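You operate a simulated robot arm through the tools that you are given. There is no shell and no other tool.

The job below is to be done with a simulated two-armed robot. You get a single attempt, and the scene is never put back.

TASK
Dust the orange filter off with air on the nozzle stand, at the teal card's pressure.
Fine: leave the filter there and the pressure knob as set; shut the air valve, then vent the line to 0.

It is judged by the outcome, as a careful person would: the job done as asked, and still so three seconds after it is handed in. It fails if anything else is knocked over, pushed out of place, dropped, spilled or broken.

THE ROBOT
Two 7-joint arms with fingered hands on one trunk that stands fixed in place. Base frame: the origin is at the foot of the trunk, x ahead of it, y to its left, z up; the work surface is at about z = 0.85. Units: m, rad, N and s.
The left shoulder is at [0.05, 0.214, 0.869], the right one opposite. With the tool pointing down near the work surface each hand reaches from about 0.36 to 0.88 m from the base axis, measured 20 degrees to its own side. Payload 3 kg a hand.
The TCP of each hand is the grasp point between the finger pads, 0.026 m short of the fingertips. In the tool frame z runs along the fingers and y along their closing line. The gripper opens to 0.132 m; its body begins 0.073 m behind the TCP. The gripper is a hand of 3 fingers: y runs from the thumb to the fingers, the wrist lies at [0, 0, -0.229] in the tool frame, and closing takes about 1.5 s.
Orientation is that of the tool frame in the base frame, as a unit quaternion [w, x, y, z]. With the fingers straight down and closing along the base's y, the tool's x points along the base's -x, its y along +y and its z along -z.

THE INTERFACE
- The arms move only by the tool nudge_tool. It takes "left_motion", "right_motion" or both (then of equal length, played together; a hand with none holds still); each is a list of rows, each a list of 7 numbers: the shift along the tool's x, y, z in m, then the turn, a rotation vector about the tool's x, y, z in rad, then the gripper command, from -1 (shut) to 1 (fully open), values between in proportion. In form: [[x, y, z, rx, ry, rz, fingers], ...]. A call has 1 to 20 rows; each row is the pose to reach, as a shift and turn from the pose commanded when the call began, along the tool's axes at that moment. Each row takes 0.2 s and may step no farther than 0.05 m and 0.15 rad from the row before; otherwise, or with a gripper value out of range, the whole call is refused. Where a pose cannot be reached the arm comes as near as it can. A force on the tool above 40 N (or 10 N above the force at the start of the call, whichever is more), or a blocked arm, ends the call early, and 0.2 s more pass. Each finger travels about 0.072 m/s and halts on what it meets, pressing with about 33 N; the grip force reading is that of the motor and also rises with nothing between the fingers. The clock runs only during rows and for 0.2 s after the last one: add rows that repeat a pose to give the fingers time. The reply holds the time, the measured pose of the TCP, the force on the tool along the base axes, the opening and the grip force, in the units named above and with some noise, with the torque about the TCP (base axes, N m) and any sound that the robot's microphone picked up.
- Cameras (640 x 400 px; columns grow to the right, rows downward): "scene" is now at [0.0437, -0.0051, 1.5268]; the picture's right is [-0.05, -1.00, 0.00], its down [-0.59, 0.03, -0.81] and it looks along [0.81, -0.04, -0.59] (base axes); focal length 374 px, centre (320, 200). "left" rides on the left gripper at [-0.062, 0.003, -0.092] in its tool frame; the picture's right is [-0.05, -1.00, 0.00], its down [0.83, -0.04, -0.56] and it looks along [0.55, -0.03, 0.83] (tool axes); focal length 230 px, centre (320, 200). "right" rides on the right gripper at [0.061, 0.003, -0.092] in its tool frame; the picture's right is [-0.05, 1.00, 0.00], its down [-0.83, -0.04, -0.56] and it looks along [-0.55, -0.03, 0.83] (tool axes); focal length 230 px, centre (320, 200). There is no depth. A picture from a camera that has moved, and an enlarged one, comes with that camera's place and axes in the base frame and with its lens. The place of the scene camera against the robot may be out by one fixed shift of up to 0.025 m in any direction.
- snapshot(camera): a new picture of that camera. It takes no simulated time.
- grasp_type(shape, hand): the hand has 3 fingers and takes this shape, open, in about a second: jaw (thumb against the fingers, like two jaws); tri (thumb and two fingers); tip (a fingertip pinch); poke (one finger out to press); point (the index stretched); flat (the hand flat); cup (the hand cupped); fist (a fist). The gripper value then closes the fingers along that shape, each until it touches; the sizes above hold for jaw. It gives what a move gives, with no picture.
- aim_head(pan, tilt): turns the head with the scene camera to pan (to the left, within 1.501 rad either way) and tilt (down, from -0.506 to 1.204), counted from straight ahead of the robot. It gives what a move gives.
- close_up(camera, box): a new picture of the part [left, top, right, bottom] of that camera's present view, enlarged. It takes no simulated time.
- close_job(): hands the job in; it is judged then, once.

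Places have to be worked out from the pictures, the camera data and where the tool is seen. Open the grippers and draw the arms clear of the work before you hand the job in, unless the task says otherwise.

The tools are called after "Call:" by a JSON object that holds its "api" and its "payload". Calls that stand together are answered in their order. nudge_tool: Moves the arms, as the interface text tells. Its arguments: {"type":"object","properties":{"left_motion":{"type":"array"},"right_motion":{"type":"array"}},"required":[]} The other tools are called the same way: grasp_type (shape, hand) gives the hand a shape; aim_head (pan, tilt) turns the head that bears the scene camera; snapshot (camera) takes a picture; close_up (camera, box) takes an enlarged picture of a part of a camera's view; close_job () hands the job in.

At the start:

```text
time_s: 0.0
left_ee_pos: [0.4289, 0.081, 1.2253]
left_orientation: [0.001, 0.121, 0.993, 0.0]
left_ft_force: [-0.5, 0.7, 0.1]
left_moment: [0.04, -0.01, 0.01]
left_opening: 0.1319
left_grasp_force: 0.1
left_shape: jaw
right_ee_pos: [0.4537, -0.2798, 1.2576]
right_orientation: [0.0, 0.121, 0.993, 0.0]
right_ft_force: [0.2, 0.4, 0.1]
right_moment: [0.04, -0.01, -0.02]
right_opening: 0.1319
right_grasp_force: 0.1
right_shape: jaw
head pan, tilt (commanded): [-0.051, 0.632]
```

scene: 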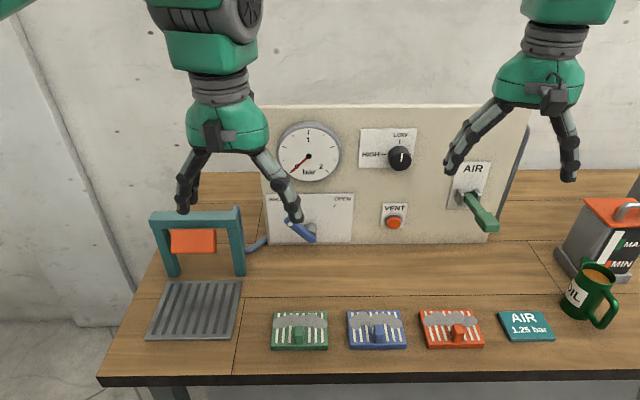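
right: 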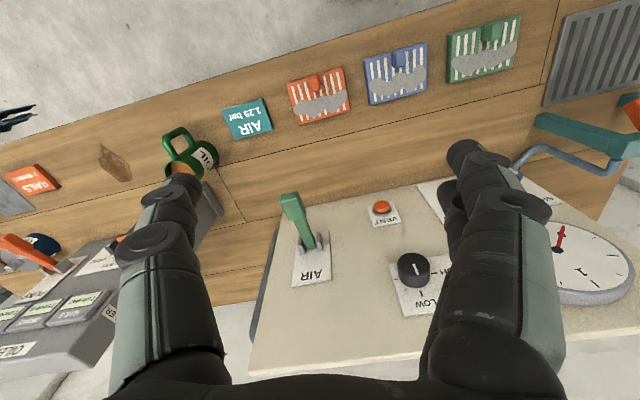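
left: 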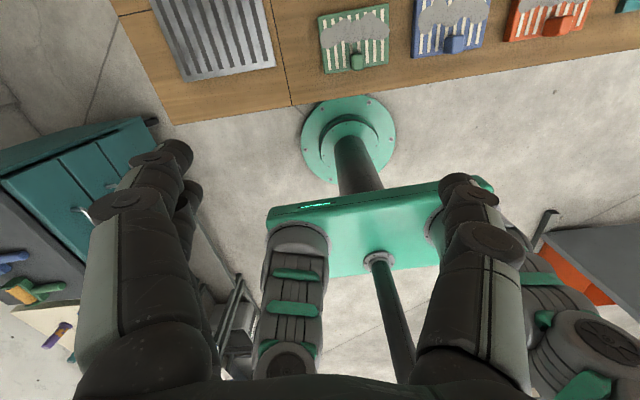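

I start by taking enlarged pictures of the panel, the filters and the nozzle stand to read the labels.

Call:
{"api": "close_up", "payload": {"camera": "scene", "box": [250, 100, 530, 275]}}

Call:
{"api": "close_up", "payload": {"camera": "scene", "box": [130, 180, 350, 360]}}

Call:
{"api": "close_up", "payload": {"camera": "scene", "box": [260, 290, 640, 360]}}

```text
2.29 times, centred on (390, 188) of scene
camera zoom: at [0.0437, -0.0051, 1.5268], right [-0.05, -1.0, 0.0], down [-0.59, 0.03, -0.81], along [0.81, -0.04, -0.59], focal length 854 px, centre (160, 229)
```

zoom: 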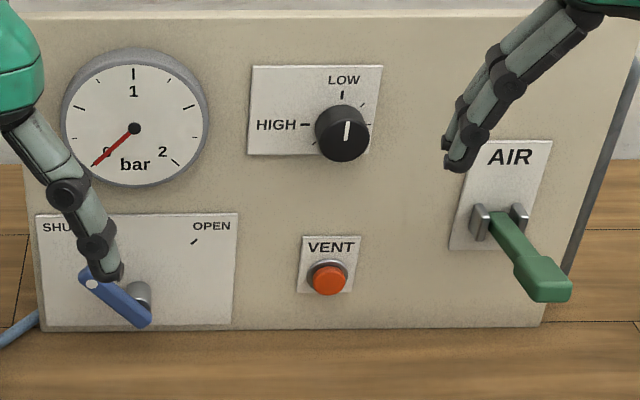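

```text
2.22 times, centred on (240, 270) of scene
camera zoom: at [0.0437, -0.0051, 1.5268], right [-0.05, -1.0, 0.0], down [-0.59, 0.03, -0.81], along [0.81, -0.04, -0.59], focal length 830 px, centre (498, 44)
```

zoom: 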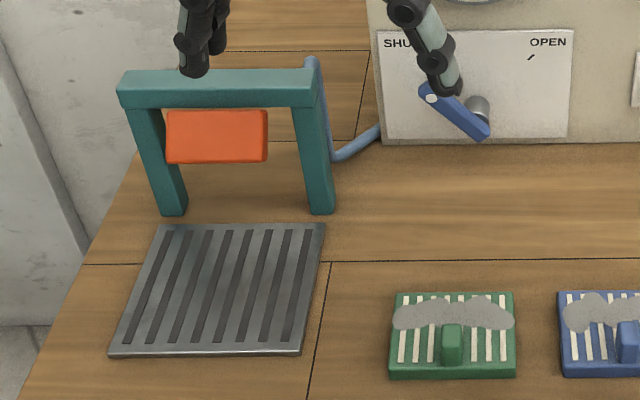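

```text
1.68 times, centred on (450, 325) of scene
camera zoom: at [0.0437, -0.0051, 1.5268], right [-0.05, -1.0, 0.0], down [-0.59, 0.03, -0.81], along [0.81, -0.04, -0.59], focal length 629 px, centre (101, -10)
```

zoom: 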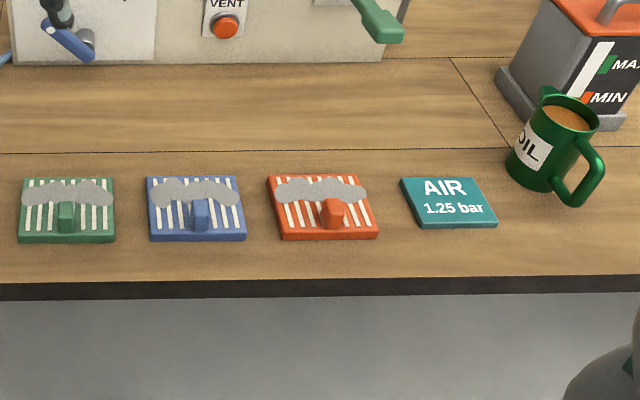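

The card reads AIR 1.25 bar. The panel carries a gauge, a pressure knob, an AIR lever, a VENT button and a blue SHUT/OPEN handle. Next I look around to the right and left for other objects and obstacles.

Call:
{"api": "aim_head", "payload": {"pan": -0.7, "tilt": 0.6}}

Call:
{"api": "snapshot", "payload": {"camera": "scene"}}

Call:
{"api": "aim_head", "payload": {"pan": 0.45, "tilt": 0.65}}

Call:
{"api": "snapshot", "payload": {"camera": "scene"}}

```text
time_s: 1.0
left_ee_pos: [0.4283, 0.0801, 1.2258]
left_orientation: [0.001, 0.12, 0.993, 0.001]
left_ft_force: [-0.7, -0.3, 0.2]
left_moment: [-0.03, 0.0, -0.02]
left_opening: 0.132
left_grasp_force: 0.0
left_shape: jaw
right_ee_pos: [0.454, -0.2793, 1.2578]
right_orientation: [0.0, 0.12, 0.993, 0.0]
right_ft_force: [-0.4, 0.7, 0.5]
right_moment: [-0.03, -0.06, -0.01]
right_opening: 0.132
right_grasp_force: 0.0
right_shape: jaw
head pan, tilt (commanded): [-0.7, 0.6]
```

```text
taken
camera scene: at [0.0241, -0.0576, 1.5295], right [-0.64, -0.77, 0.0], down [-0.43, 0.36, -0.83], along [0.63, -0.53, -0.56], focal length 374 px, centre (320, 200)
```

scene: 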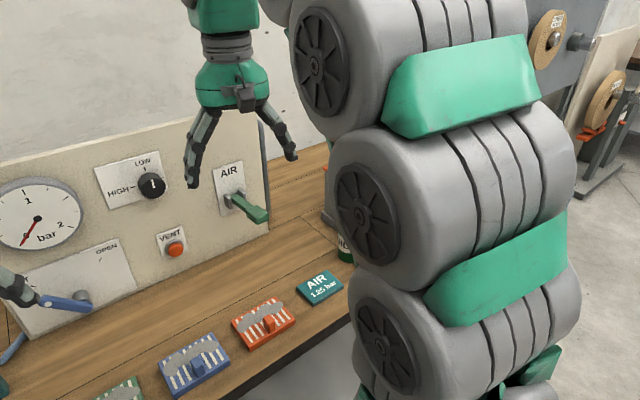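

```text
time_s: 2.4
left_ee_pos: [0.4288, 0.0813, 1.224]
left_orientation: [0.0, 0.119, 0.993, -0.001]
left_ft_force: [-0.8, 0.1, -0.1]
left_moment: [-0.01, -0.03, 0.02]
left_opening: 0.132
left_grasp_force: 0.0
left_shape: jaw
right_ee_pos: [0.4547, -0.2776, 1.2587]
right_orientation: [0.0, 0.121, 0.993, -0.001]
right_ft_force: [-0.2, 0.3, 0.3]
right_moment: [0.02, -0.03, 0.03]
right_opening: 0.1321
right_grasp_force: 0.1
right_shape: jaw
head pan, tilt (commanded): [0.45, 0.649]
```

```text
taken
camera scene: at [0.0346, 0.037, 1.5252], right [0.43, -0.9, 0.0], down [-0.54, -0.26, -0.8], along [0.72, 0.35, -0.6], focal length 374 px, centre (320, 200)
```

scene: 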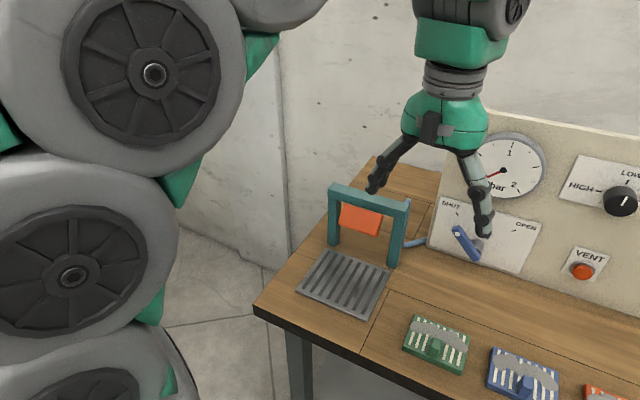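

The arch with the orange block stands behind the grate at the left. I zoom in on it and on the blue handle.

Call:
{"api": "close_up", "payload": {"camera": "scene", "box": [290, 170, 450, 330]}}

Call:
{"api": "close_up", "payload": {"camera": "scene", "box": [420, 110, 640, 300]}}

```text
2.50 times, centred on (370, 250) of scene
camera zoom: at [0.0346, 0.037, 1.5252], right [0.43, -0.9, 0.0], down [-0.54, -0.26, -0.8], along [0.72, 0.35, -0.6], focal length 934 px, centre (195, 75)
```

zoom: 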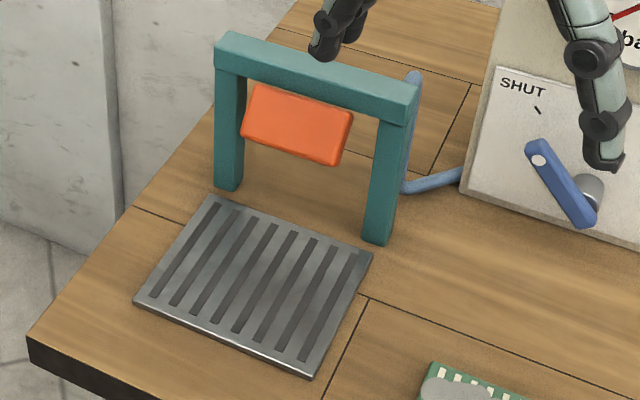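

```text
2.11 times, centred on (530, 205) of scene
camera zoom: at [0.0346, 0.037, 1.5252], right [0.43, -0.9, 0.0], down [-0.54, -0.26, -0.8], along [0.72, 0.35, -0.6], focal length 786 px, centre (-122, 190)
```

zoom: 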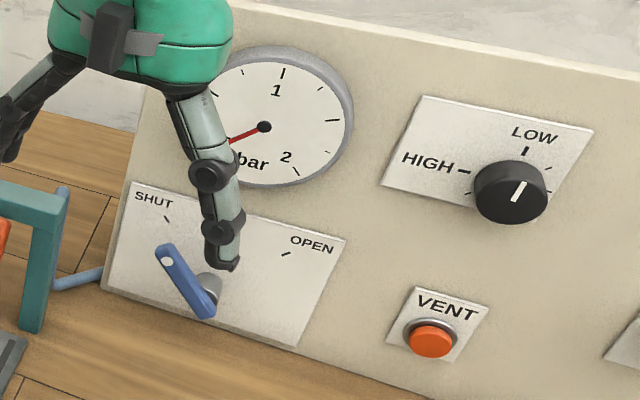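

The blue handle is presently on the SHUT tick. Next I enlarge the right hand camera's view of the panel and the filters from its different angle, to triangulate.

Call:
{"api": "close_up", "payload": {"camera": "right", "box": [220, 170, 460, 320]}}

Call:
{"api": "close_up", "payload": {"camera": "right", "box": [200, 20, 540, 180]}}

Call:
{"api": "close_up", "payload": {"camera": "right", "box": [0, 100, 240, 370]}}

```text
2.67 times, centred on (340, 245) of right
camera zoom: at [0.3956, -0.2605, 1.3502], right [0.29, 0.96, 0.0], down [0.8, -0.24, 0.56], along [0.53, -0.16, -0.83], focal length 614 px, centre (267, 80)
```

zoom: 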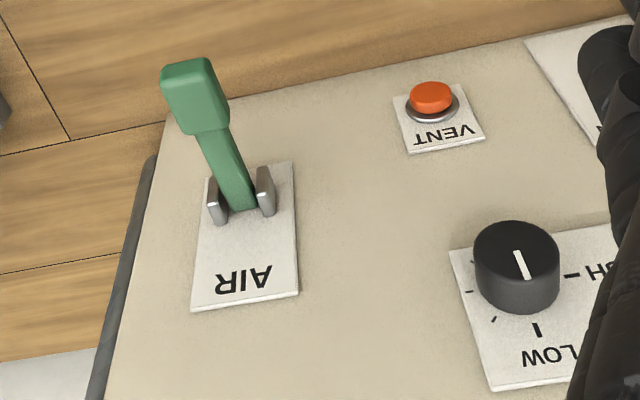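

```text
1.88 times, centred on (370, 100) of right
camera zoom: at [0.3956, -0.2605, 1.3502], right [0.29, 0.96, 0.0], down [0.8, -0.24, 0.56], along [0.53, -0.16, -0.83], focal length 433 px, centre (226, 388)
```

zoom: 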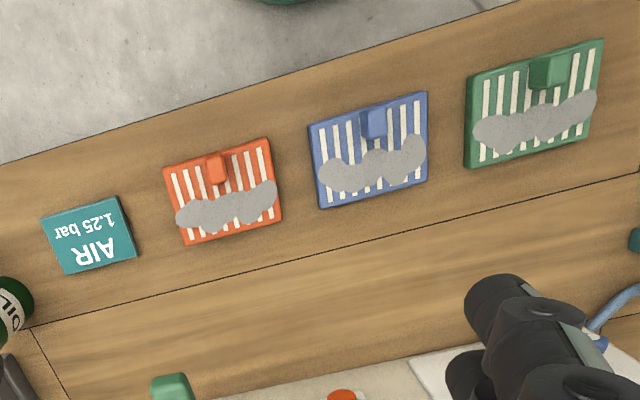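

```text
1.48 times, centred on (120, 235) of right
camera zoom: at [0.3956, -0.2605, 1.3502], right [0.29, 0.96, 0.0], down [0.8, -0.24, 0.56], along [0.53, -0.16, -0.83], focal length 341 px, centre (616, 148)
```

zoom: 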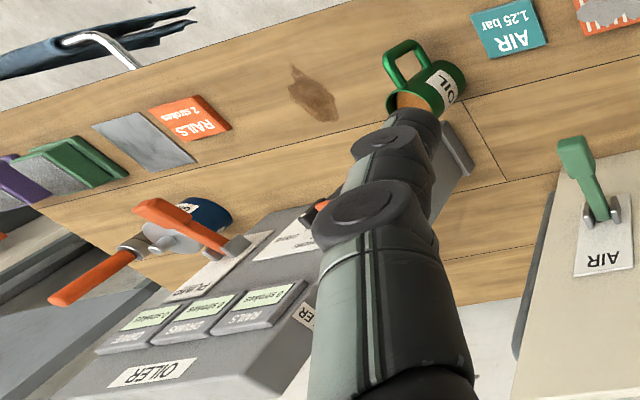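

Comparing the two cameras, I put the panel's face at x ≈ 0.735 with the AIR lever sticking out at about y -0.39, z 1.0. I park the left hand further left to clear the view of the gauge and handle, and turn the head back to the middle.

Call:
{"api": "nudge_tool", "payload": {"left_motion": [[0.02, 0.037, 0.003, 0, 0, 0, 1], [0.04, 0.074, 0.006, 0, 0, 0, 1], [0.06, 0.111, 0.009, 0, 0, 0, 1], [0.08, 0.148, 0.012, 0, 0, 0, 1], [0.1, 0.185, 0.015, 0, 0, 0, 1], [0.12, 0.222, 0.018, 0, 0, 0, 1], [0.135, 0.255, 0.02, 0, 0, 0, 1], [0.135, 0.255, 0.02, 0, 0, 0, 1]]}}

Call:
{"api": "aim_head", "payload": {"pan": 0, "tilt": 0.6}}

Call:
{"api": "snapshot", "payload": {"camera": "scene"}}

Call:
{"api": "snapshot", "payload": {"camera": "left"}}

```text
time_s: 4.2
left_ee_pos: [0.3584, 0.3602, 1.2044]
left_orientation: [0.0, 0.12, 0.993, 0.0]
left_ft_force: [0.3, 0.0, -0.3]
left_moment: [-0.01, 0.01, 0.01]
left_opening: 0.1321
left_grasp_force: 0.1
left_shape: jaw
right_ee_pos: [0.4546, -0.2787, 1.2592]
right_orientation: [0.0, 0.12, 0.993, 0.0]
right_ft_force: [-0.8, -0.2, -0.2]
right_moment: [0.03, 0.0, 0.0]
right_opening: 0.1319
right_grasp_force: 0.0
right_shape: jaw
head pan, tilt (commanded): [0.45, 0.649]
```

```text
time_s: 5.1
left_ee_pos: [0.3589, 0.3595, 1.2044]
left_orientation: [0.0, 0.121, 0.993, 0.0]
left_ft_force: [-1.0, -0.7, 0.3]
left_moment: [0.03, 0.01, -0.02]
left_opening: 0.1318
left_grasp_force: 0.1
left_shape: jaw
right_ee_pos: [0.4548, -0.2778, 1.2589]
right_orientation: [0.001, 0.121, 0.993, 0.0]
right_ft_force: [-0.7, 0.3, -0.8]
right_moment: [0.0, 0.0, 0.02]
right_opening: 0.1318
right_grasp_force: 0.0
right_shape: jaw
head pan, tilt (commanded): [0.0, 0.6]
```

```text
taken
camera scene: at [0.0448, -0.0006, 1.5295], right [0.0, -1.0, 0.0], down [-0.56, 0.0, -0.83], along [0.83, 0.0, -0.56], focal length 374 px, centre (320, 200)
```

scene: 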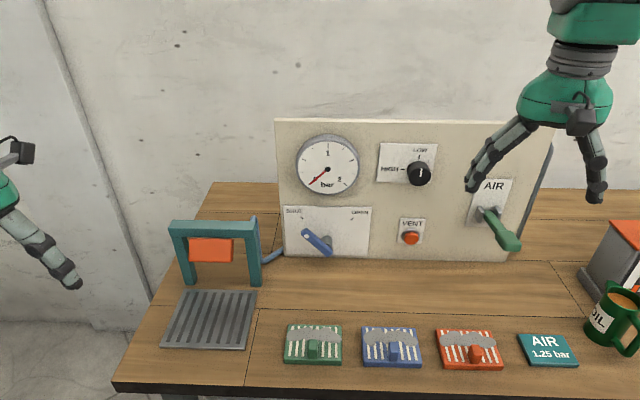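

```text
taken
camera left: at [0.4192, 0.3474, 1.2975], right [-0.19, -0.98, 0.0], down [-0.82, 0.16, 0.56], along [-0.55, 0.1, -0.83], focal length 230 px, centre (320, 200)
```

left: 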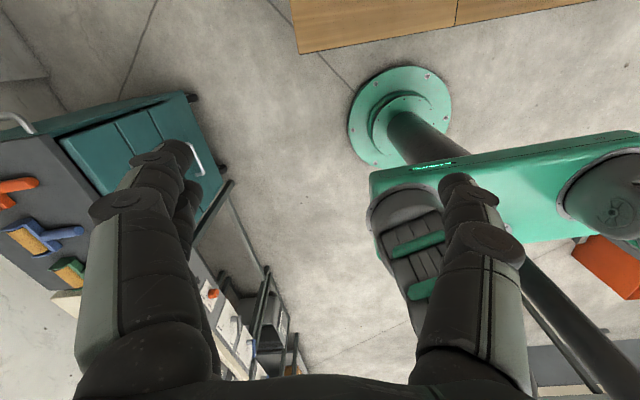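

The view is now clear. I enlarge the gauge, knob, blue handle and lever from here.

Call:
{"api": "close_up", "payload": {"camera": "scene", "box": [270, 110, 450, 270]}}

Call:
{"api": "close_up", "payload": {"camera": "scene", "box": [370, 130, 450, 200]}}

Call:
{"api": "close_up", "payload": {"camera": "scene", "box": [430, 150, 570, 270]}}

```text
2.50 times, centred on (360, 190) of scene
camera zoom: at [0.0448, -0.0006, 1.5295], right [0.0, -1.0, 0.0], down [-0.56, 0.0, -0.83], along [0.83, 0.0, -0.56], focal length 934 px, centre (220, 225)
```

zoom: 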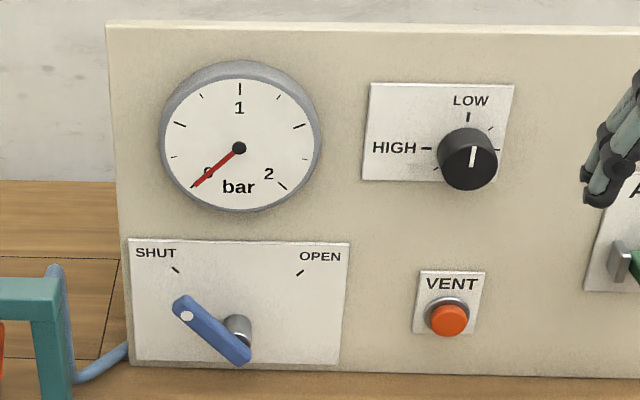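

```text
5.71 times, centred on (410, 165) of scene
camera zoom: at [0.0448, -0.0006, 1.5295], right [0.0, -1.0, 0.0], down [-0.56, 0.0, -0.83], along [0.83, 0.0, -0.56], focal length 2135 px, centre (-194, 400)
```

zoom: 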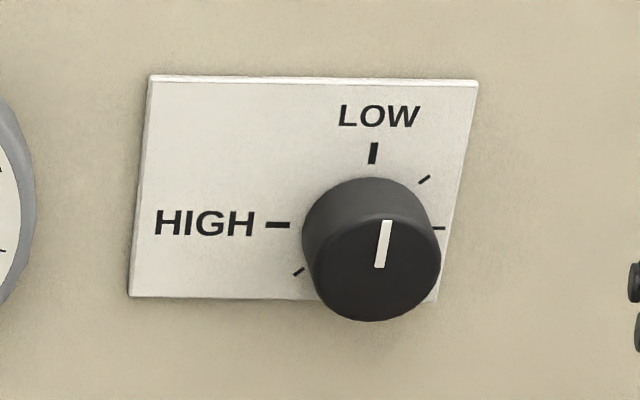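

```text
3.33 times, centred on (500, 210) of scene
camera zoom: at [0.0448, -0.0006, 1.5295], right [0.0, -1.0, 0.0], down [-0.56, 0.0, -0.83], along [0.83, 0.0, -0.56], focal length 1245 px, centre (-280, 167)
```

zoom: 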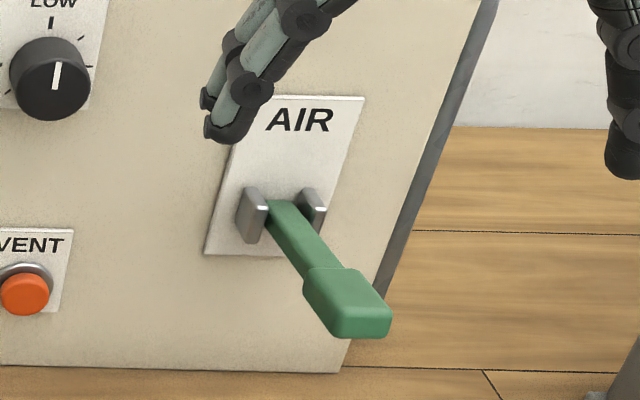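

The knob points at LOW (12 o'clock), with its scale running clockwise to HIGH at 9 o'clock. The gauge has 0.25 bar ticks, so 1.25 is the first tick right of the top. I bring the right hand lower and squarely facing the panel, for a better look at the lever's tilt and for triangulation.

Call:
{"api": "nudge_tool", "payload": {"right_motion": [[0.004, 0.016, 0.033, 0, 0, -0.07, 1], [0.008, 0.032, 0.066, 0, 0, -0.14, 1], [0.012, 0.048, 0.1, 0, 0, -0.2, 1], [0.012, 0.048, 0.1, 0, 0, -0.2, 1]]}}

Call:
{"api": "nudge_tool", "payload": {"right_motion": [[0, 0, 0, 0, -0.14, 0, 1], [0, 0, 0, 0, -0.28, 0, 1], [0, 0, 0, 0, -0.42, 0, 1], [0, 0, 0, 0, -0.56, 0, 1], [0, 0, 0, 0, -0.7, 0, 1], [0, 0, 0, 0, -0.7, 0, 1]]}}

Call:
{"api": "snapshot", "payload": {"camera": "right"}}

Call:
{"api": "snapshot", "payload": {"camera": "scene"}}

```text
time_s: 6.1
left_ee_pos: [0.3601, 0.3596, 1.2052]
left_orientation: [-0.001, 0.12, 0.993, -0.001]
left_ft_force: [-0.3, -0.1, 0.3]
left_moment: [0.04, 0.02, 0.03]
left_opening: 0.132
left_grasp_force: 0.0
left_shape: jaw
right_ee_pos: [0.4558, -0.2294, 1.1578]
right_orientation: [0.001, 0.02, 1.0, 0.0]
right_ft_force: [0.3, 0.5, 0.1]
right_moment: [0.01, 0.02, 0.04]
right_opening: 0.132
right_grasp_force: 0.1
right_shape: jaw
head pan, tilt (commanded): [0.0, 0.6]
```

```text
time_s: 7.5
left_ee_pos: [0.3603, 0.3595, 1.2044]
left_orientation: [0.0, 0.12, 0.993, 0.0]
left_ft_force: [-0.6, -0.3, 0.1]
left_moment: [0.03, -0.04, 0.0]
left_opening: 0.1319
left_grasp_force: 0.0
left_shape: jaw
right_ee_pos: [0.455, -0.2293, 1.1588]
right_orientation: [0.343, 0.019, 0.939, -0.007]
right_ft_force: [-0.5, -0.4, -0.2]
right_moment: [-0.03, -0.02, 0.01]
right_opening: 0.1316
right_grasp_force: 0.0
right_shape: jaw
head pan, tilt (commanded): [0.0, 0.6]
```

```text
taken
camera right: at [0.348, -0.2212, 1.1884], right [0.08, 1.0, 0.03], down [0.28, -0.05, 0.96], along [0.96, -0.07, -0.28], focal length 230 px, centre (320, 200)
```

right: 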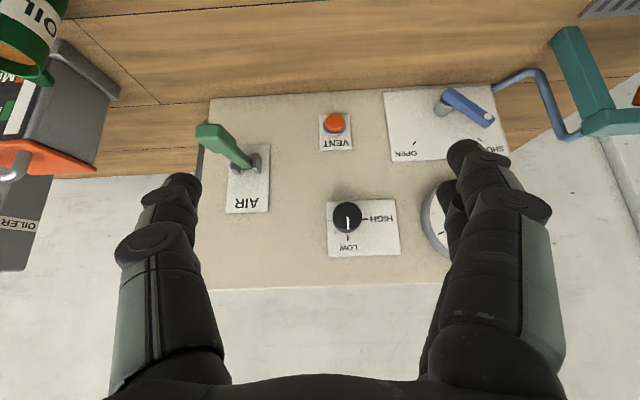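

```text
taken
camera scene: at [0.0448, -0.0007, 1.5295], right [0.0, -1.0, 0.0], down [-0.56, 0.0, -0.83], along [0.83, 0.0, -0.56], focal length 374 px, centre (320, 200)
```

scene: 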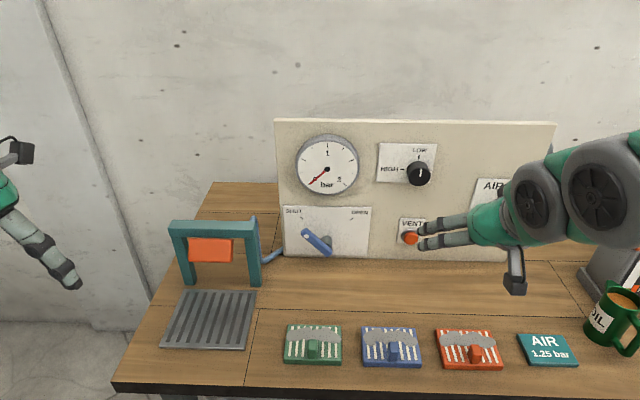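

From these rays I put the lever's tip at about (0.597, -0.372, 1.025) and its root near (0.727, -0.377, 1.0), so it slopes slightly upwards. I enlarge the right camera's view of the lever, knob and blue handle.

Call:
{"api": "close_up", "payload": {"camera": "right", "box": [180, 90, 300, 220]}}

Call:
{"api": "close_up", "payload": {"camera": "right", "box": [370, 20, 640, 180]}}

Call:
{"api": "close_up", "payload": {"camera": "right", "box": [300, 90, 420, 270]}}

```text
3.08 times, centred on (240, 155) of right
camera zoom: at [0.348, -0.2212, 1.1884], right [0.08, 1.0, 0.03], down [0.28, -0.05, 0.96], along [0.96, -0.07, -0.28], focal length 708 px, centre (566, 338)
```

zoom: 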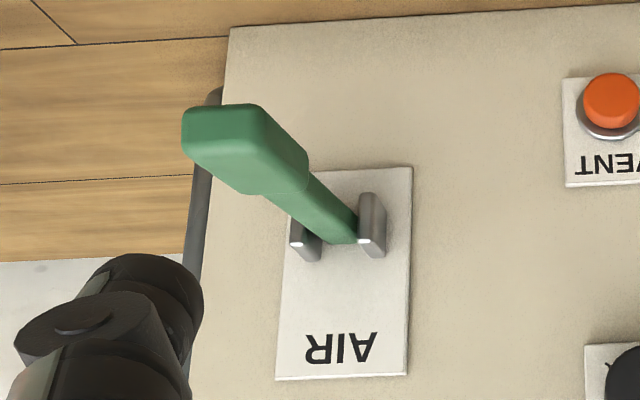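

```text
2.37 times, centred on (505, 100) of right
camera zoom: at [0.348, -0.2212, 1.1884], right [0.08, 1.0, 0.03], down [0.28, -0.05, 0.96], along [0.96, -0.07, -0.28], focal length 545 px, centre (-118, 437)
```

zoom: 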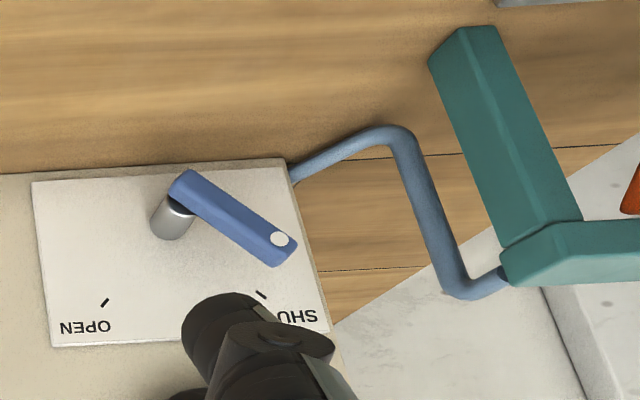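

```text
2.22 times, centred on (360, 180) of right
camera zoom: at [0.348, -0.2212, 1.1884], right [0.08, 1.0, 0.03], down [0.28, -0.05, 0.96], along [0.96, -0.07, -0.28], focal length 511 px, centre (231, 244)
```

zoom: 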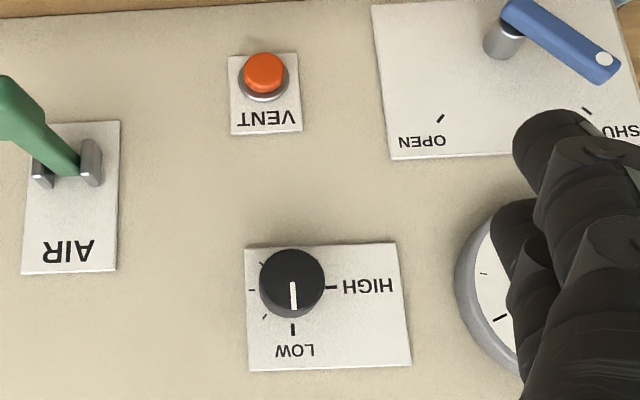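

The lever is a wedge with a thick grip end. My plan is to grasp its end with the fingers pointing forward, since that lets me test both directions gently. I swing the right hand to point forward, in front of the lever and a little above it.

Call:
{"api": "nudge_tool", "payload": {"right_motion": [[-0.01, -0.028, 0.011, 0, -0.14, 0, 1], [-0.02, -0.056, 0.021, 0, -0.28, 0, 1], [-0.03, -0.084, 0.032, 0, -0.42, 0, 1], [-0.039, -0.112, 0.043, 0, -0.56, 0, 1], [-0.048, -0.14, 0.053, 0, -0.68, 0, 1], [-0.048, -0.14, 0.053, 0, -0.68, 0, 1]]}}

Call:
{"api": "snapshot", "payload": {"camera": "right"}}

Call:
{"api": "snapshot", "payload": {"camera": "scene"}}

```text
time_s: 8.9
left_ee_pos: [0.3587, 0.3593, 1.2039]
left_orientation: [-0.001, 0.119, 0.993, 0.0]
left_ft_force: [-0.4, 0.1, 0.5]
left_moment: [0.0, -0.03, -0.01]
left_opening: 0.1317
left_grasp_force: 0.1
left_shape: jaw
right_ee_pos: [0.5665, -0.4056, 1.1921]
right_orientation: [0.631, 0.02, 0.775, -0.022]
right_ft_force: [0.1, 0.5, -0.2]
right_moment: [-0.01, 0.04, 0.0]
right_opening: 0.1317
right_grasp_force: 0.1
right_shape: jaw
right hand out of reach, approached as far as the arm can: row 2, 3, 4, 5, 6
head pan, tilt (commanded): [0.0, 0.6]
```

```text
taken
camera right: at [0.4646, -0.3967, 1.1504], right [0.07, 1.0, 0.04], down [-0.38, -0.01, 0.93], along [0.92, -0.08, 0.38], focal length 230 px, centre (320, 200)
```

right: 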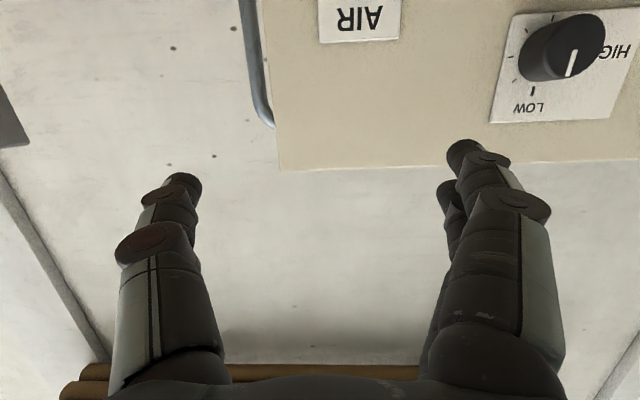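

```text
taken
camera scene: at [0.0448, -0.0007, 1.5295], right [0.0, -1.0, 0.0], down [-0.56, 0.0, -0.83], along [0.83, 0.0, -0.56], focal length 374 px, centre (320, 200)
```

scene: 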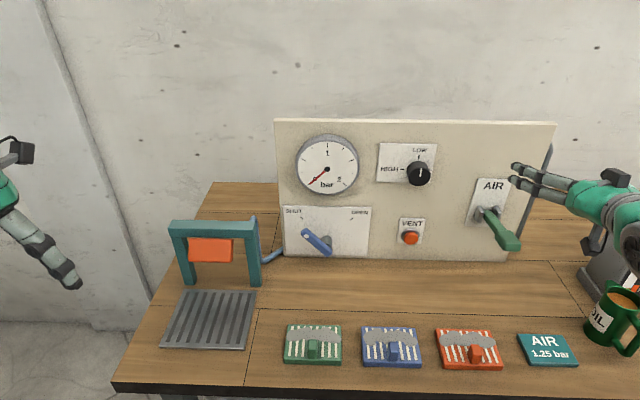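

That forward-pointing pose so close to the trunk is out of reach, so I will take the lever from above with the fingers down instead. I turn the hand back down first.

Call:
{"api": "nudge_tool", "payload": {"right_motion": [[0, 0, 0, 0, 0.14, 0, 1], [0, 0, 0, 0, 0.28, 0, 1], [0, 0, 0, 0, 0.42, 0, 1], [0, 0, 0, 0, 0.56, 0, 1], [0, 0, 0, 0, 0.7, 0, 1], [0, 0, 0, 0, 0.84, 0, 1], [0, 0, 0, 0, 0.98, 0, 1], [0, 0, 0, 0, 1.12, 0, 1], [0, 0, 0, 0, 1.26, 0, 1], [0, 0, 0, 0, 1.36, 0, 1], [0, 0, 0, 0, 1.36, 0, 1]]}}

Call:
{"api": "snapshot", "payload": {"camera": "right"}}

```text
time_s: 11.3
left_ee_pos: [0.3583, 0.3601, 1.2047]
left_orientation: [0.0, 0.12, 0.993, -0.001]
left_ft_force: [0.4, 0.9, -0.5]
left_moment: [0.03, 0.01, -0.01]
left_opening: 0.1321
left_grasp_force: 0.1
left_shape: jaw
right_ee_pos: [0.5683, -0.4064, 1.1908]
right_orientation: [0.009, 0.02, 1.0, 0.0]
right_ft_force: [-0.3, -0.5, 0.3]
right_moment: [-0.02, 0.0, 0.01]
right_opening: 0.1321
right_grasp_force: 0.0
right_shape: jaw
head pan, tilt (commanded): [0.0, 0.6]
```

```text
taken
camera right: at [0.5045, -0.3998, 1.2813], right [0.09, 1.0, 0.0], down [0.82, -0.08, 0.57], along [0.57, -0.05, -0.82], focal length 230 px, centre (320, 200)
```

right: 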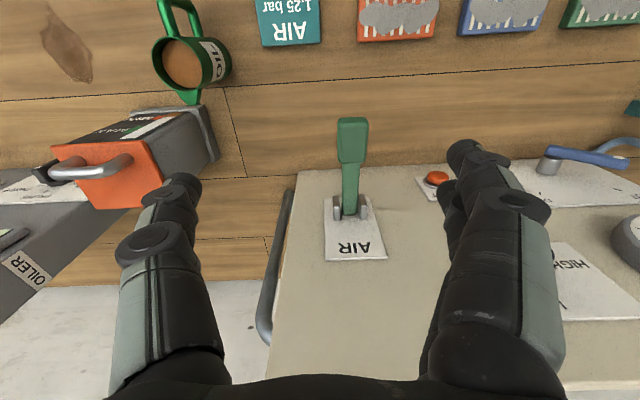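

Now the hand points down. From this view the lever's grip block spans x ≈ 0.58–0.63 at y ≈ -0.371. I centre the open fingers above it and come down part way.

Call:
{"api": "nudge_tool", "payload": {"right_motion": [[-0.01, 0.012, 0.04, 0, 0, 0, 1], [-0.02, 0.024, 0.08, 0, 0, 0, 1], [-0.032, 0.036, 0.12, 0, 0, 0, 1], [-0.032, 0.036, 0.125, 0, 0, 0, 1]]}}

Call:
{"api": "snapshot", "payload": {"camera": "right"}}

Call:
{"api": "snapshot", "payload": {"camera": "scene"}}

```text
time_s: 12.3
left_ee_pos: [0.3589, 0.3606, 1.2042]
left_orientation: [0.0, 0.121, 0.993, 0.0]
left_ft_force: [0.1, -0.7, 0.3]
left_moment: [0.01, -0.02, 0.0]
left_opening: 0.1319
left_grasp_force: 0.1
left_shape: jaw
right_ee_pos: [0.6034, -0.3712, 1.0664]
right_orientation: [0.01, 0.02, 1.0, 0.0]
right_ft_force: [1.3, -0.9, -0.1]
right_moment: [-0.03, -0.02, 0.04]
right_opening: 0.132
right_grasp_force: 0.1
right_shape: jaw
head pan, tilt (commanded): [0.0, 0.6]
```

```text
taken
camera right: at [0.5401, -0.3657, 1.157], right [0.09, 1.0, 0.0], down [0.82, -0.08, 0.57], along [0.57, -0.05, -0.82], focal length 230 px, centre (320, 200)
```

right: 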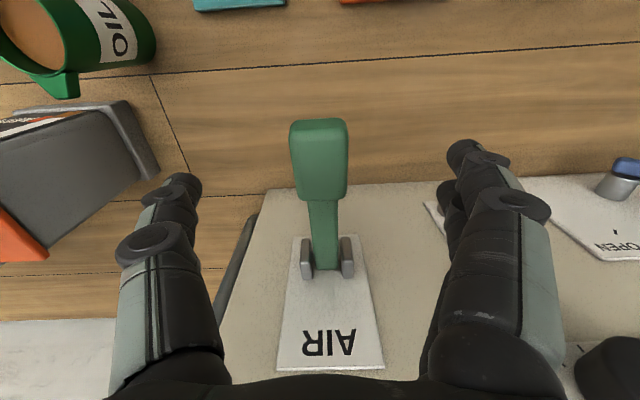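

```text
taken
camera scene: at [0.0448, -0.0007, 1.5295], right [0.0, -1.0, 0.0], down [-0.56, 0.0, -0.83], along [0.83, 0.0, -0.56], focal length 374 px, centre (320, 200)
```

scene: 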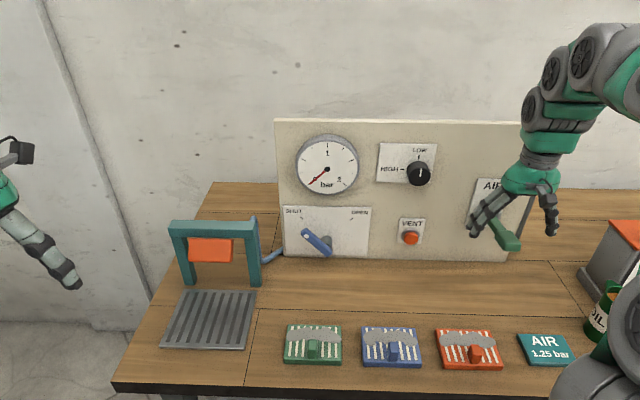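

The lever sits centred between the fingers, with its top at about z 1.025. I lower the hand around it and close on it.

Call:
{"api": "nudge_tool", "payload": {"right_motion": [[0, 0, 0.02, 0, 0, 0, 1], [0, 0, 0.04, 0, 0, 0, 1], [0, 0, 0.047, 0, 0, 0, 1], [0, 0, 0.047, 0, 0, 0, 0.4], [0, 0, 0.047, 0, 0, 0, -0.2], [0, 0, 0.047, 0, 0, 0, -0.8], [0, 0, 0.047, 0, 0, 0, -0.8], [0, 0, 0.047, 0, 0, 0, -0.8]]}}

Call:
{"api": "snapshot", "payload": {"camera": "right"}}

Call:
{"api": "close_up", "payload": {"camera": "scene", "box": [430, 130, 590, 270]}}

```text
time_s: 14.1
left_ee_pos: [0.3594, 0.3609, 1.2053]
left_orientation: [-0.001, 0.12, 0.993, 0.0]
left_ft_force: [-0.1, 0.4, 0.5]
left_moment: [-0.05, -0.04, -0.02]
left_opening: 0.132
left_grasp_force: 0.0
left_shape: jaw
right_ee_pos: [0.6042, -0.3723, 1.0182]
right_orientation: [0.009, 0.02, 1.0, 0.0]
right_ft_force: [0.2, -2.7, -15.1]
right_moment: [-0.05, 0.02, -0.01]
right_opening: 0.0121
right_grasp_force: 27.4
right_shape: jaw
head pan, tilt (commanded): [0.0, 0.6]
```

```text
taken
camera right: at [0.5409, -0.3661, 1.1088], right [0.09, 1.0, 0.0], down [0.82, -0.08, 0.57], along [0.57, -0.05, -0.82], focal length 230 px, centre (320, 200)
```

right: 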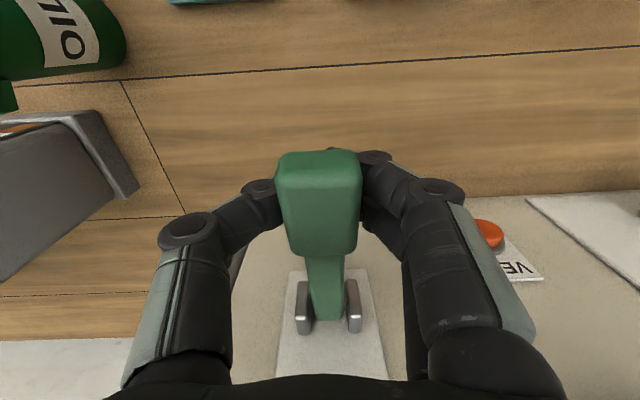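

```text
2.86 times, centred on (510, 200) of scene
camera zoom: at [0.045, -0.0009, 1.5295], right [0.0, -1.0, 0.0], down [-0.57, 0.0, -0.82], along [0.82, 0.0, -0.57], focal length 1067 px, centre (-223, 200)
```

zoom: 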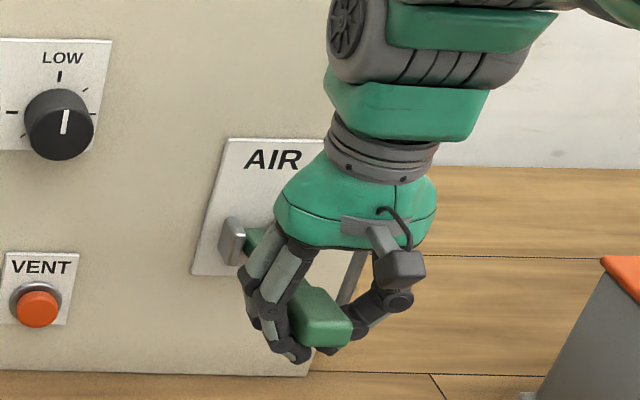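

The fingertips curled in beneath the lever and are lifting it with about 15 N, yet it has not moved up. I open, rise above it, and will close the fingers and try pushing it down from above.

Call:
{"api": "nudge_tool", "payload": {"right_motion": [[0, 0, 0, 0, 0, 0, 0.0], [0, 0, 0, 0, 0, 0, 0.6], [0, 0, 0, 0, 0, 0, 1], [0, 0, 0, 0, 0, 0, 1], [0, 0, 0, 0, 0, 0, 1], [0, 0, -0.03, 0, 0, 0, 1], [0, 0, -0.07, 0, 0, 0, 1], [0, 0, -0.07, 0, 0, 0, 0.4], [0, 0, -0.07, 0, 0, 0, -0.2], [0, 0, -0.07, 0, 0, 0, -0.8], [0, 0, -0.07, 0, 0, 0, -1], [0, 0, -0.07, 0, 0, 0, -1], [0, 0, -0.07, 0, 0, 0, -1]]}}

Call:
{"api": "snapshot", "payload": {"camera": "right"}}

Call:
{"api": "close_up", "payload": {"camera": "scene", "box": [430, 130, 590, 270]}}

```text
time_s: 16.9
left_ee_pos: [0.3589, 0.3614, 1.2047]
left_orientation: [0.0, 0.12, 0.993, 0.001]
left_ft_force: [0.3, 0.2, 0.3]
left_moment: [0.03, -0.01, -0.05]
left_opening: 0.1323
left_grasp_force: 0.0
left_shape: jaw
right_ee_pos: [0.6034, -0.3716, 1.0897]
right_orientation: [0.01, 0.02, 1.0, -0.001]
right_ft_force: [-0.2, 0.9, 0.4]
right_moment: [0.01, 0.01, 0.0]
right_opening: 0.0
right_grasp_force: 32.9
right_shape: jaw
head pan, tilt (commanded): [0.0, 0.6]
```

```text
taken
camera right: at [0.5401, -0.3651, 1.1799], right [0.09, 1.0, 0.0], down [0.82, -0.08, 0.57], along [0.57, -0.05, -0.82], focal length 230 px, centre (320, 200)
```

right: 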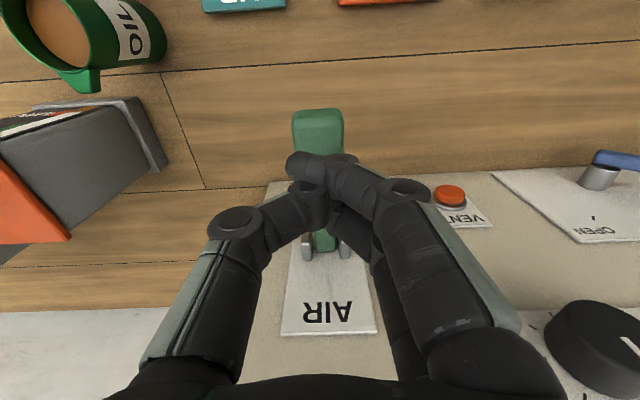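

```text
2.86 times, centred on (510, 200) of scene
camera zoom: at [0.0448, -0.0007, 1.5295], right [0.0, -1.0, 0.0], down [-0.56, 0.0, -0.83], along [0.83, 0.0, -0.56], focal length 1067 px, centre (-223, 200)
```

zoom: 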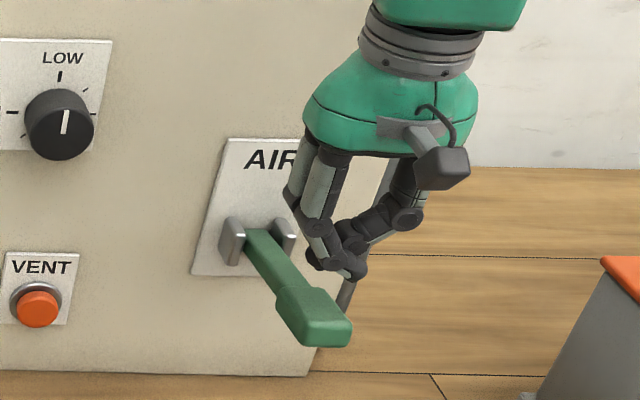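

The closed fingertips are right above the lever's grip. I push down slowly and watch the force and the gauge.

Call:
{"api": "nudge_tool", "payload": {"right_motion": [[0, 0, 0.015, 0, 0, 0, -1], [0, 0, 0.03, 0, 0, 0, -1], [0, 0, 0.04, 0, 0, 0, -1], [0, 0, 0.05, 0, 0, 0, -1], [-0.003, 0, 0.06, 0, 0, 0, -1], [-0.006, 0, 0.07, 0, 0, 0, -1]]}}

Call:
{"api": "snapshot", "payload": {"camera": "right"}}

Call:
{"api": "snapshot", "payload": {"camera": "scene"}}

```text
time_s: 18.3
left_ee_pos: [0.3588, 0.3604, 1.2035]
left_orientation: [0.0, 0.12, 0.993, 0.0]
left_ft_force: [1.2, 0.1, 0.3]
left_moment: [0.02, 0.03, -0.02]
left_opening: 0.1321
left_grasp_force: 0.1
left_shape: jaw
right_ee_pos: [0.6101, -0.3716, 1.0201]
right_orientation: [0.011, 0.02, 1.0, 0.0]
right_ft_force: [-2.4, 1.8, 2.9]
right_moment: [-0.03, -0.04, -0.04]
right_opening: 0.0004
right_grasp_force: 32.8
right_shape: jaw
head pan, tilt (commanded): [0.0, 0.6]
```

```text
taken
camera right: at [0.5471, -0.3658, 1.1102], right [0.09, 1.0, 0.0], down [0.82, -0.08, 0.57], along [0.57, -0.05, -0.82], focal length 230 px, centre (320, 200)
```

right: 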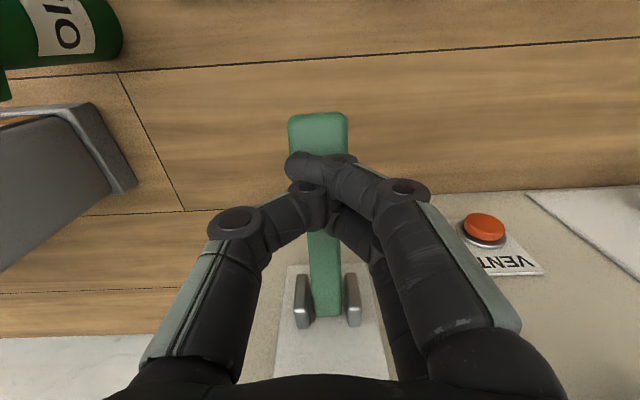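

```text
taken
camera scene: at [0.0447, -0.0007, 1.5295], right [0.0, -1.0, 0.0], down [-0.56, 0.0, -0.83], along [0.83, 0.0, -0.56], focal length 374 px, centre (320, 200)
```

scene: 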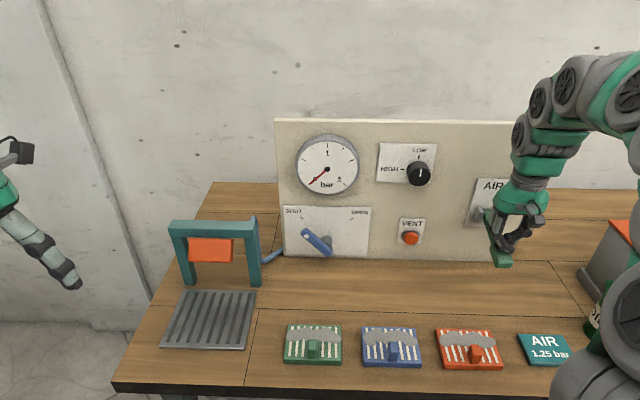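

The lever yields downwards with only about 3 N; the gauge still shows 0. I push further along its arc.

Call:
{"api": "nudge_tool", "payload": {"right_motion": [[-0.004, 0, 0.01, 0, 0, 0, -1], [-0.009, 0, 0.02, 0, 0, 0, -1], [-0.014, 0, 0.03, 0, 0, 0, -1], [-0.019, 0, 0.04, 0, 0, 0, -1]]}}

Call:
{"api": "snapshot", "payload": {"camera": "right"}}

Call:
{"api": "snapshot", "payload": {"camera": "scene"}}

```text
time_s: 18.9
left_ee_pos: [0.3589, 0.3603, 1.2041]
left_orientation: [0.0, 0.121, 0.993, 0.0]
left_ft_force: [0.1, -1.2, -0.2]
left_moment: [-0.01, 0.03, 0.01]
left_opening: 0.132
left_grasp_force: 0.1
left_shape: jaw
right_ee_pos: [0.6174, -0.3729, 1.0052]
right_orientation: [0.01, 0.02, 1.0, -0.002]
right_ft_force: [-15.4, 0.7, 23.0]
right_moment: [0.03, 0.07, 0.09]
right_opening: 0.0002
right_grasp_force: 32.6
right_shape: jaw
head pan, tilt (commanded): [0.0, 0.6]
stopped in row 3 (right hand): the force on the tool passed its limit at 57 N (the readings are from after the stop); the commanded pose is now the measured one
```

```text
taken
camera right: at [0.5538, -0.3675, 1.0963], right [0.09, 1.0, 0.0], down [0.82, -0.07, 0.57], along [0.57, -0.06, -0.82], focal length 230 px, centre (320, 200)
```

right: 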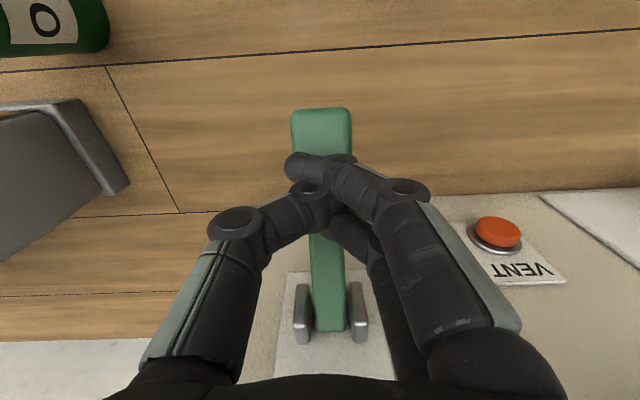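

```text
taken
camera scene: at [0.0442, -0.0005, 1.5295], right [0.0, -1.0, 0.0], down [-0.56, 0.0, -0.83], along [0.83, 0.0, -0.56], focal length 374 px, centre (320, 200)
```

scene: 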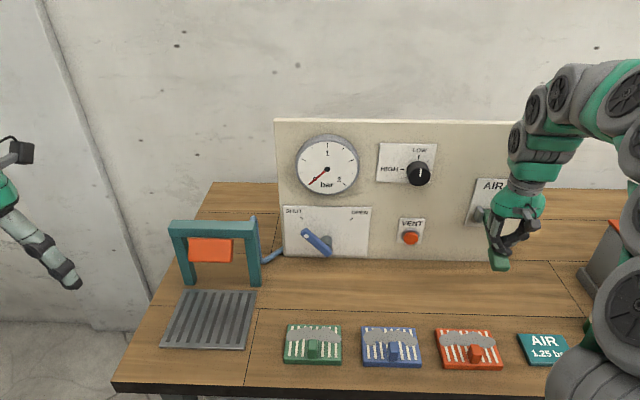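

The lever has come to its lower stop. I relieve the push by lifting the hand a little, and check the gauge and whether the lever stays down.

Call:
{"api": "nudge_tool", "payload": {"right_motion": [[0.0, 0, -0.02, 0, 0, 0, -1], [0.0, 0, -0.05, 0, 0, 0, -1], [0.0, 0, -0.09, 0, 0, 0, -1], [0.0, 0, -0.09, 0, 0, 0, -1]]}}

Call:
{"api": "close_up", "payload": {"camera": "scene", "box": [280, 120, 440, 260]}}

Call:
{"api": "close_up", "payload": {"camera": "scene", "box": [430, 130, 590, 270]}}

Call:
{"api": "snapshot", "payload": {"camera": "right"}}

```text
time_s: 19.9
left_ee_pos: [0.3591, 0.3608, 1.2049]
left_orientation: [0.0, 0.121, 0.993, 0.0]
left_ft_force: [-0.8, 0.1, -0.8]
left_moment: [-0.01, 0.0, 0.01]
left_opening: 0.1318
left_grasp_force: 0.1
left_shape: jaw
right_ee_pos: [0.616, -0.3718, 1.0935]
right_orientation: [0.009, 0.02, 1.0, -0.001]
right_ft_force: [-0.2, 0.4, 0.5]
right_moment: [0.0, 0.01, -0.03]
right_opening: 0.0
right_grasp_force: 32.7
right_shape: jaw
head pan, tilt (commanded): [0.0, 0.6]
```

```text
2.86 times, centred on (360, 190) of scene
camera zoom: at [0.0448, -0.0007, 1.5295], right [0.0, -1.0, 0.0], down [-0.56, 0.0, -0.83], along [0.83, 0.0, -0.56], focal length 1067 px, centre (206, 229)
```

zoom: 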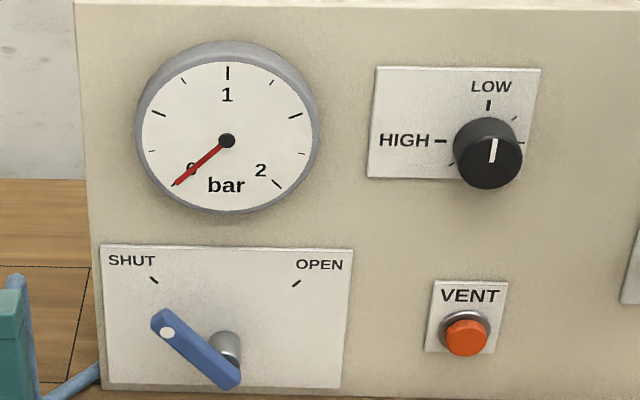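

```text
2.86 times, centred on (510, 200) of scene
camera zoom: at [0.0448, -0.0007, 1.5295], right [0.0, -1.0, 0.0], down [-0.56, 0.0, -0.83], along [0.83, 0.0, -0.56], focal length 1067 px, centre (-223, 200)
```

zoom: 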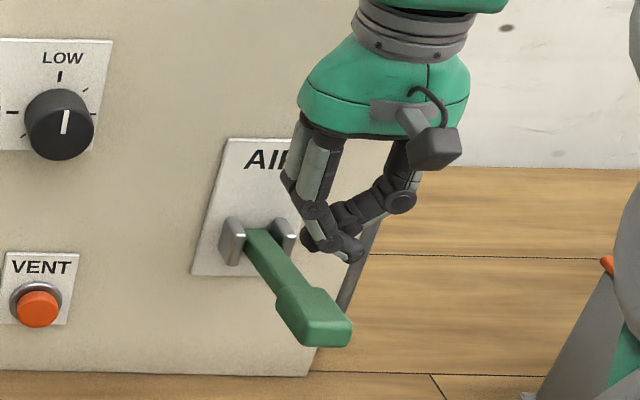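

```text
taken
camera right: at [0.553, -0.3658, 1.1844], right [0.09, 1.0, 0.0], down [0.82, -0.08, 0.57], along [0.57, -0.05, -0.82], focal length 230 px, centre (320, 200)
```

right: 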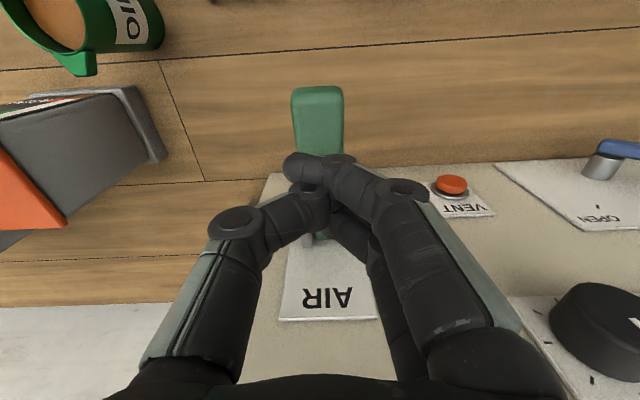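

The lever sprang back up with the gauge at 0, so AIR is a spring-return blow lever and the blue handle is the air valve. Its pivot is at about (0.69, -0.017, 0.921) and its tip at (0.69, 0.036, 0.974). I bring the left hand over with the fingers closed, to push the handle across to OPEN.

Call:
{"api": "nudge_tool", "payload": {"left_motion": [[-0.029, -0.033, 0.007, 0, 0, -0.03, 0.5], [-0.057, -0.066, 0.014, 0, 0, -0.06, 0], [-0.086, -0.098, 0.021, 0, 0, -0.09, -0.5], [-0.114, -0.131, 0.028, 0, 0, -0.12, -1], [-0.143, -0.164, 0.036, 0, 0, -0.15, -1], [-0.171, -0.197, 0.043, 0, 0, -0.17, -1], [-0.2, -0.229, 0.05, 0, 0, -0.19, -1], [-0.2, -0.229, 0.05, 0, 0, -0.19, -1]]}}

Call:
{"api": "nudge_tool", "payload": {"left_motion": [[0, 0, 0, 0, -0.13, 0, -1], [0, 0, 0, 0, -0.26, 0, -1], [0, 0, 0, 0, -0.39, 0, -1], [0, 0, 0, 0, -0.52, 0, -1], [0, 0, 0, 0, -0.65, 0, -1], [0, 0, 0, 0, -0.78, 0, -1], [0, 0, 0, 0, -0.78, 0, -1]]}}

Call:
{"api": "snapshot", "payload": {"camera": "left"}}

Call:
{"api": "snapshot", "payload": {"camera": "scene"}}

```text
time_s: 21.7
left_ee_pos: [0.4984, 0.0899, 1.1532]
left_orientation: [-0.001, 0.025, 1.0, -0.001]
left_ft_force: [-0.9, -0.6, 0.1]
left_moment: [-0.02, 0.01, -0.01]
left_opening: 0.0
left_grasp_force: 33.7
left_shape: jaw
right_ee_pos: [0.6171, -0.3727, 1.0931]
right_orientation: [0.01, 0.022, 1.0, -0.002]
right_ft_force: [-0.1, -0.5, -0.4]
right_moment: [-0.01, 0.02, 0.01]
right_opening: 0.0
right_grasp_force: 32.8
right_shape: jaw
head pan, tilt (commanded): [0.0, 0.6]
```

```text
time_s: 23.3
left_ee_pos: [0.4985, 0.0902, 1.1549]
left_orientation: [0.381, 0.024, 0.924, -0.01]
left_ft_force: [0.5, -0.1, -0.2]
left_moment: [0.01, 0.01, 0.03]
left_opening: 0.0
left_grasp_force: 32.5
left_shape: jaw
right_ee_pos: [0.6168, -0.3721, 1.0938]
right_orientation: [0.01, 0.022, 1.0, -0.001]
right_ft_force: [-0.5, 0.5, -0.2]
right_moment: [-0.02, 0.0, 0.03]
right_opening: 0.0
right_grasp_force: 32.9
right_shape: jaw
head pan, tilt (commanded): [0.0, 0.6]
```

```text
taken
camera left: at [0.477, 0.0932, 1.2643], right [-0.01, -1.0, 0.04], down [-0.98, 0.01, -0.19], along [0.19, -0.04, -0.98], focal length 230 px, centre (320, 200)
```

left: 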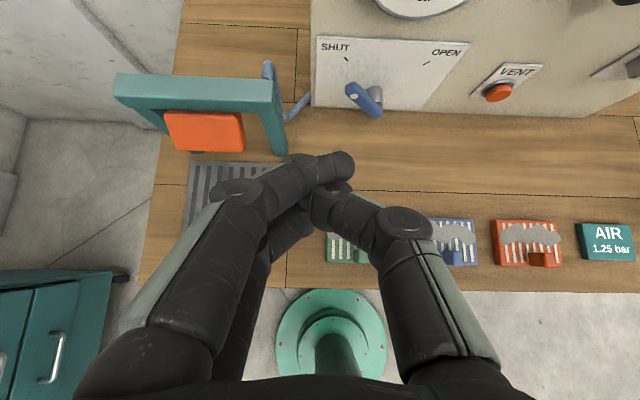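

```text
taken
camera scene: at [0.0448, -0.0007, 1.5295], right [0.0, -1.0, 0.0], down [-0.56, 0.0, -0.83], along [0.83, 0.0, -0.56], focal length 374 px, centre (320, 200)
```

scene: 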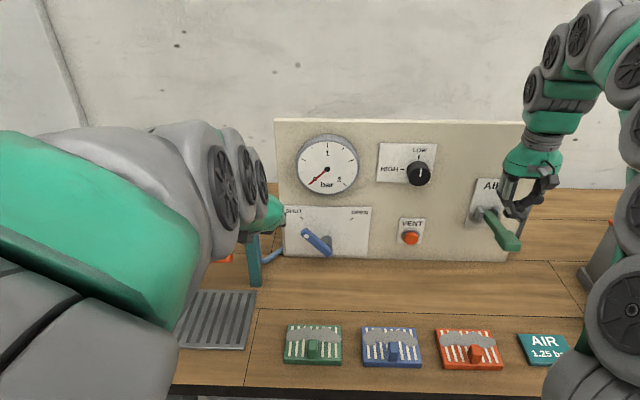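

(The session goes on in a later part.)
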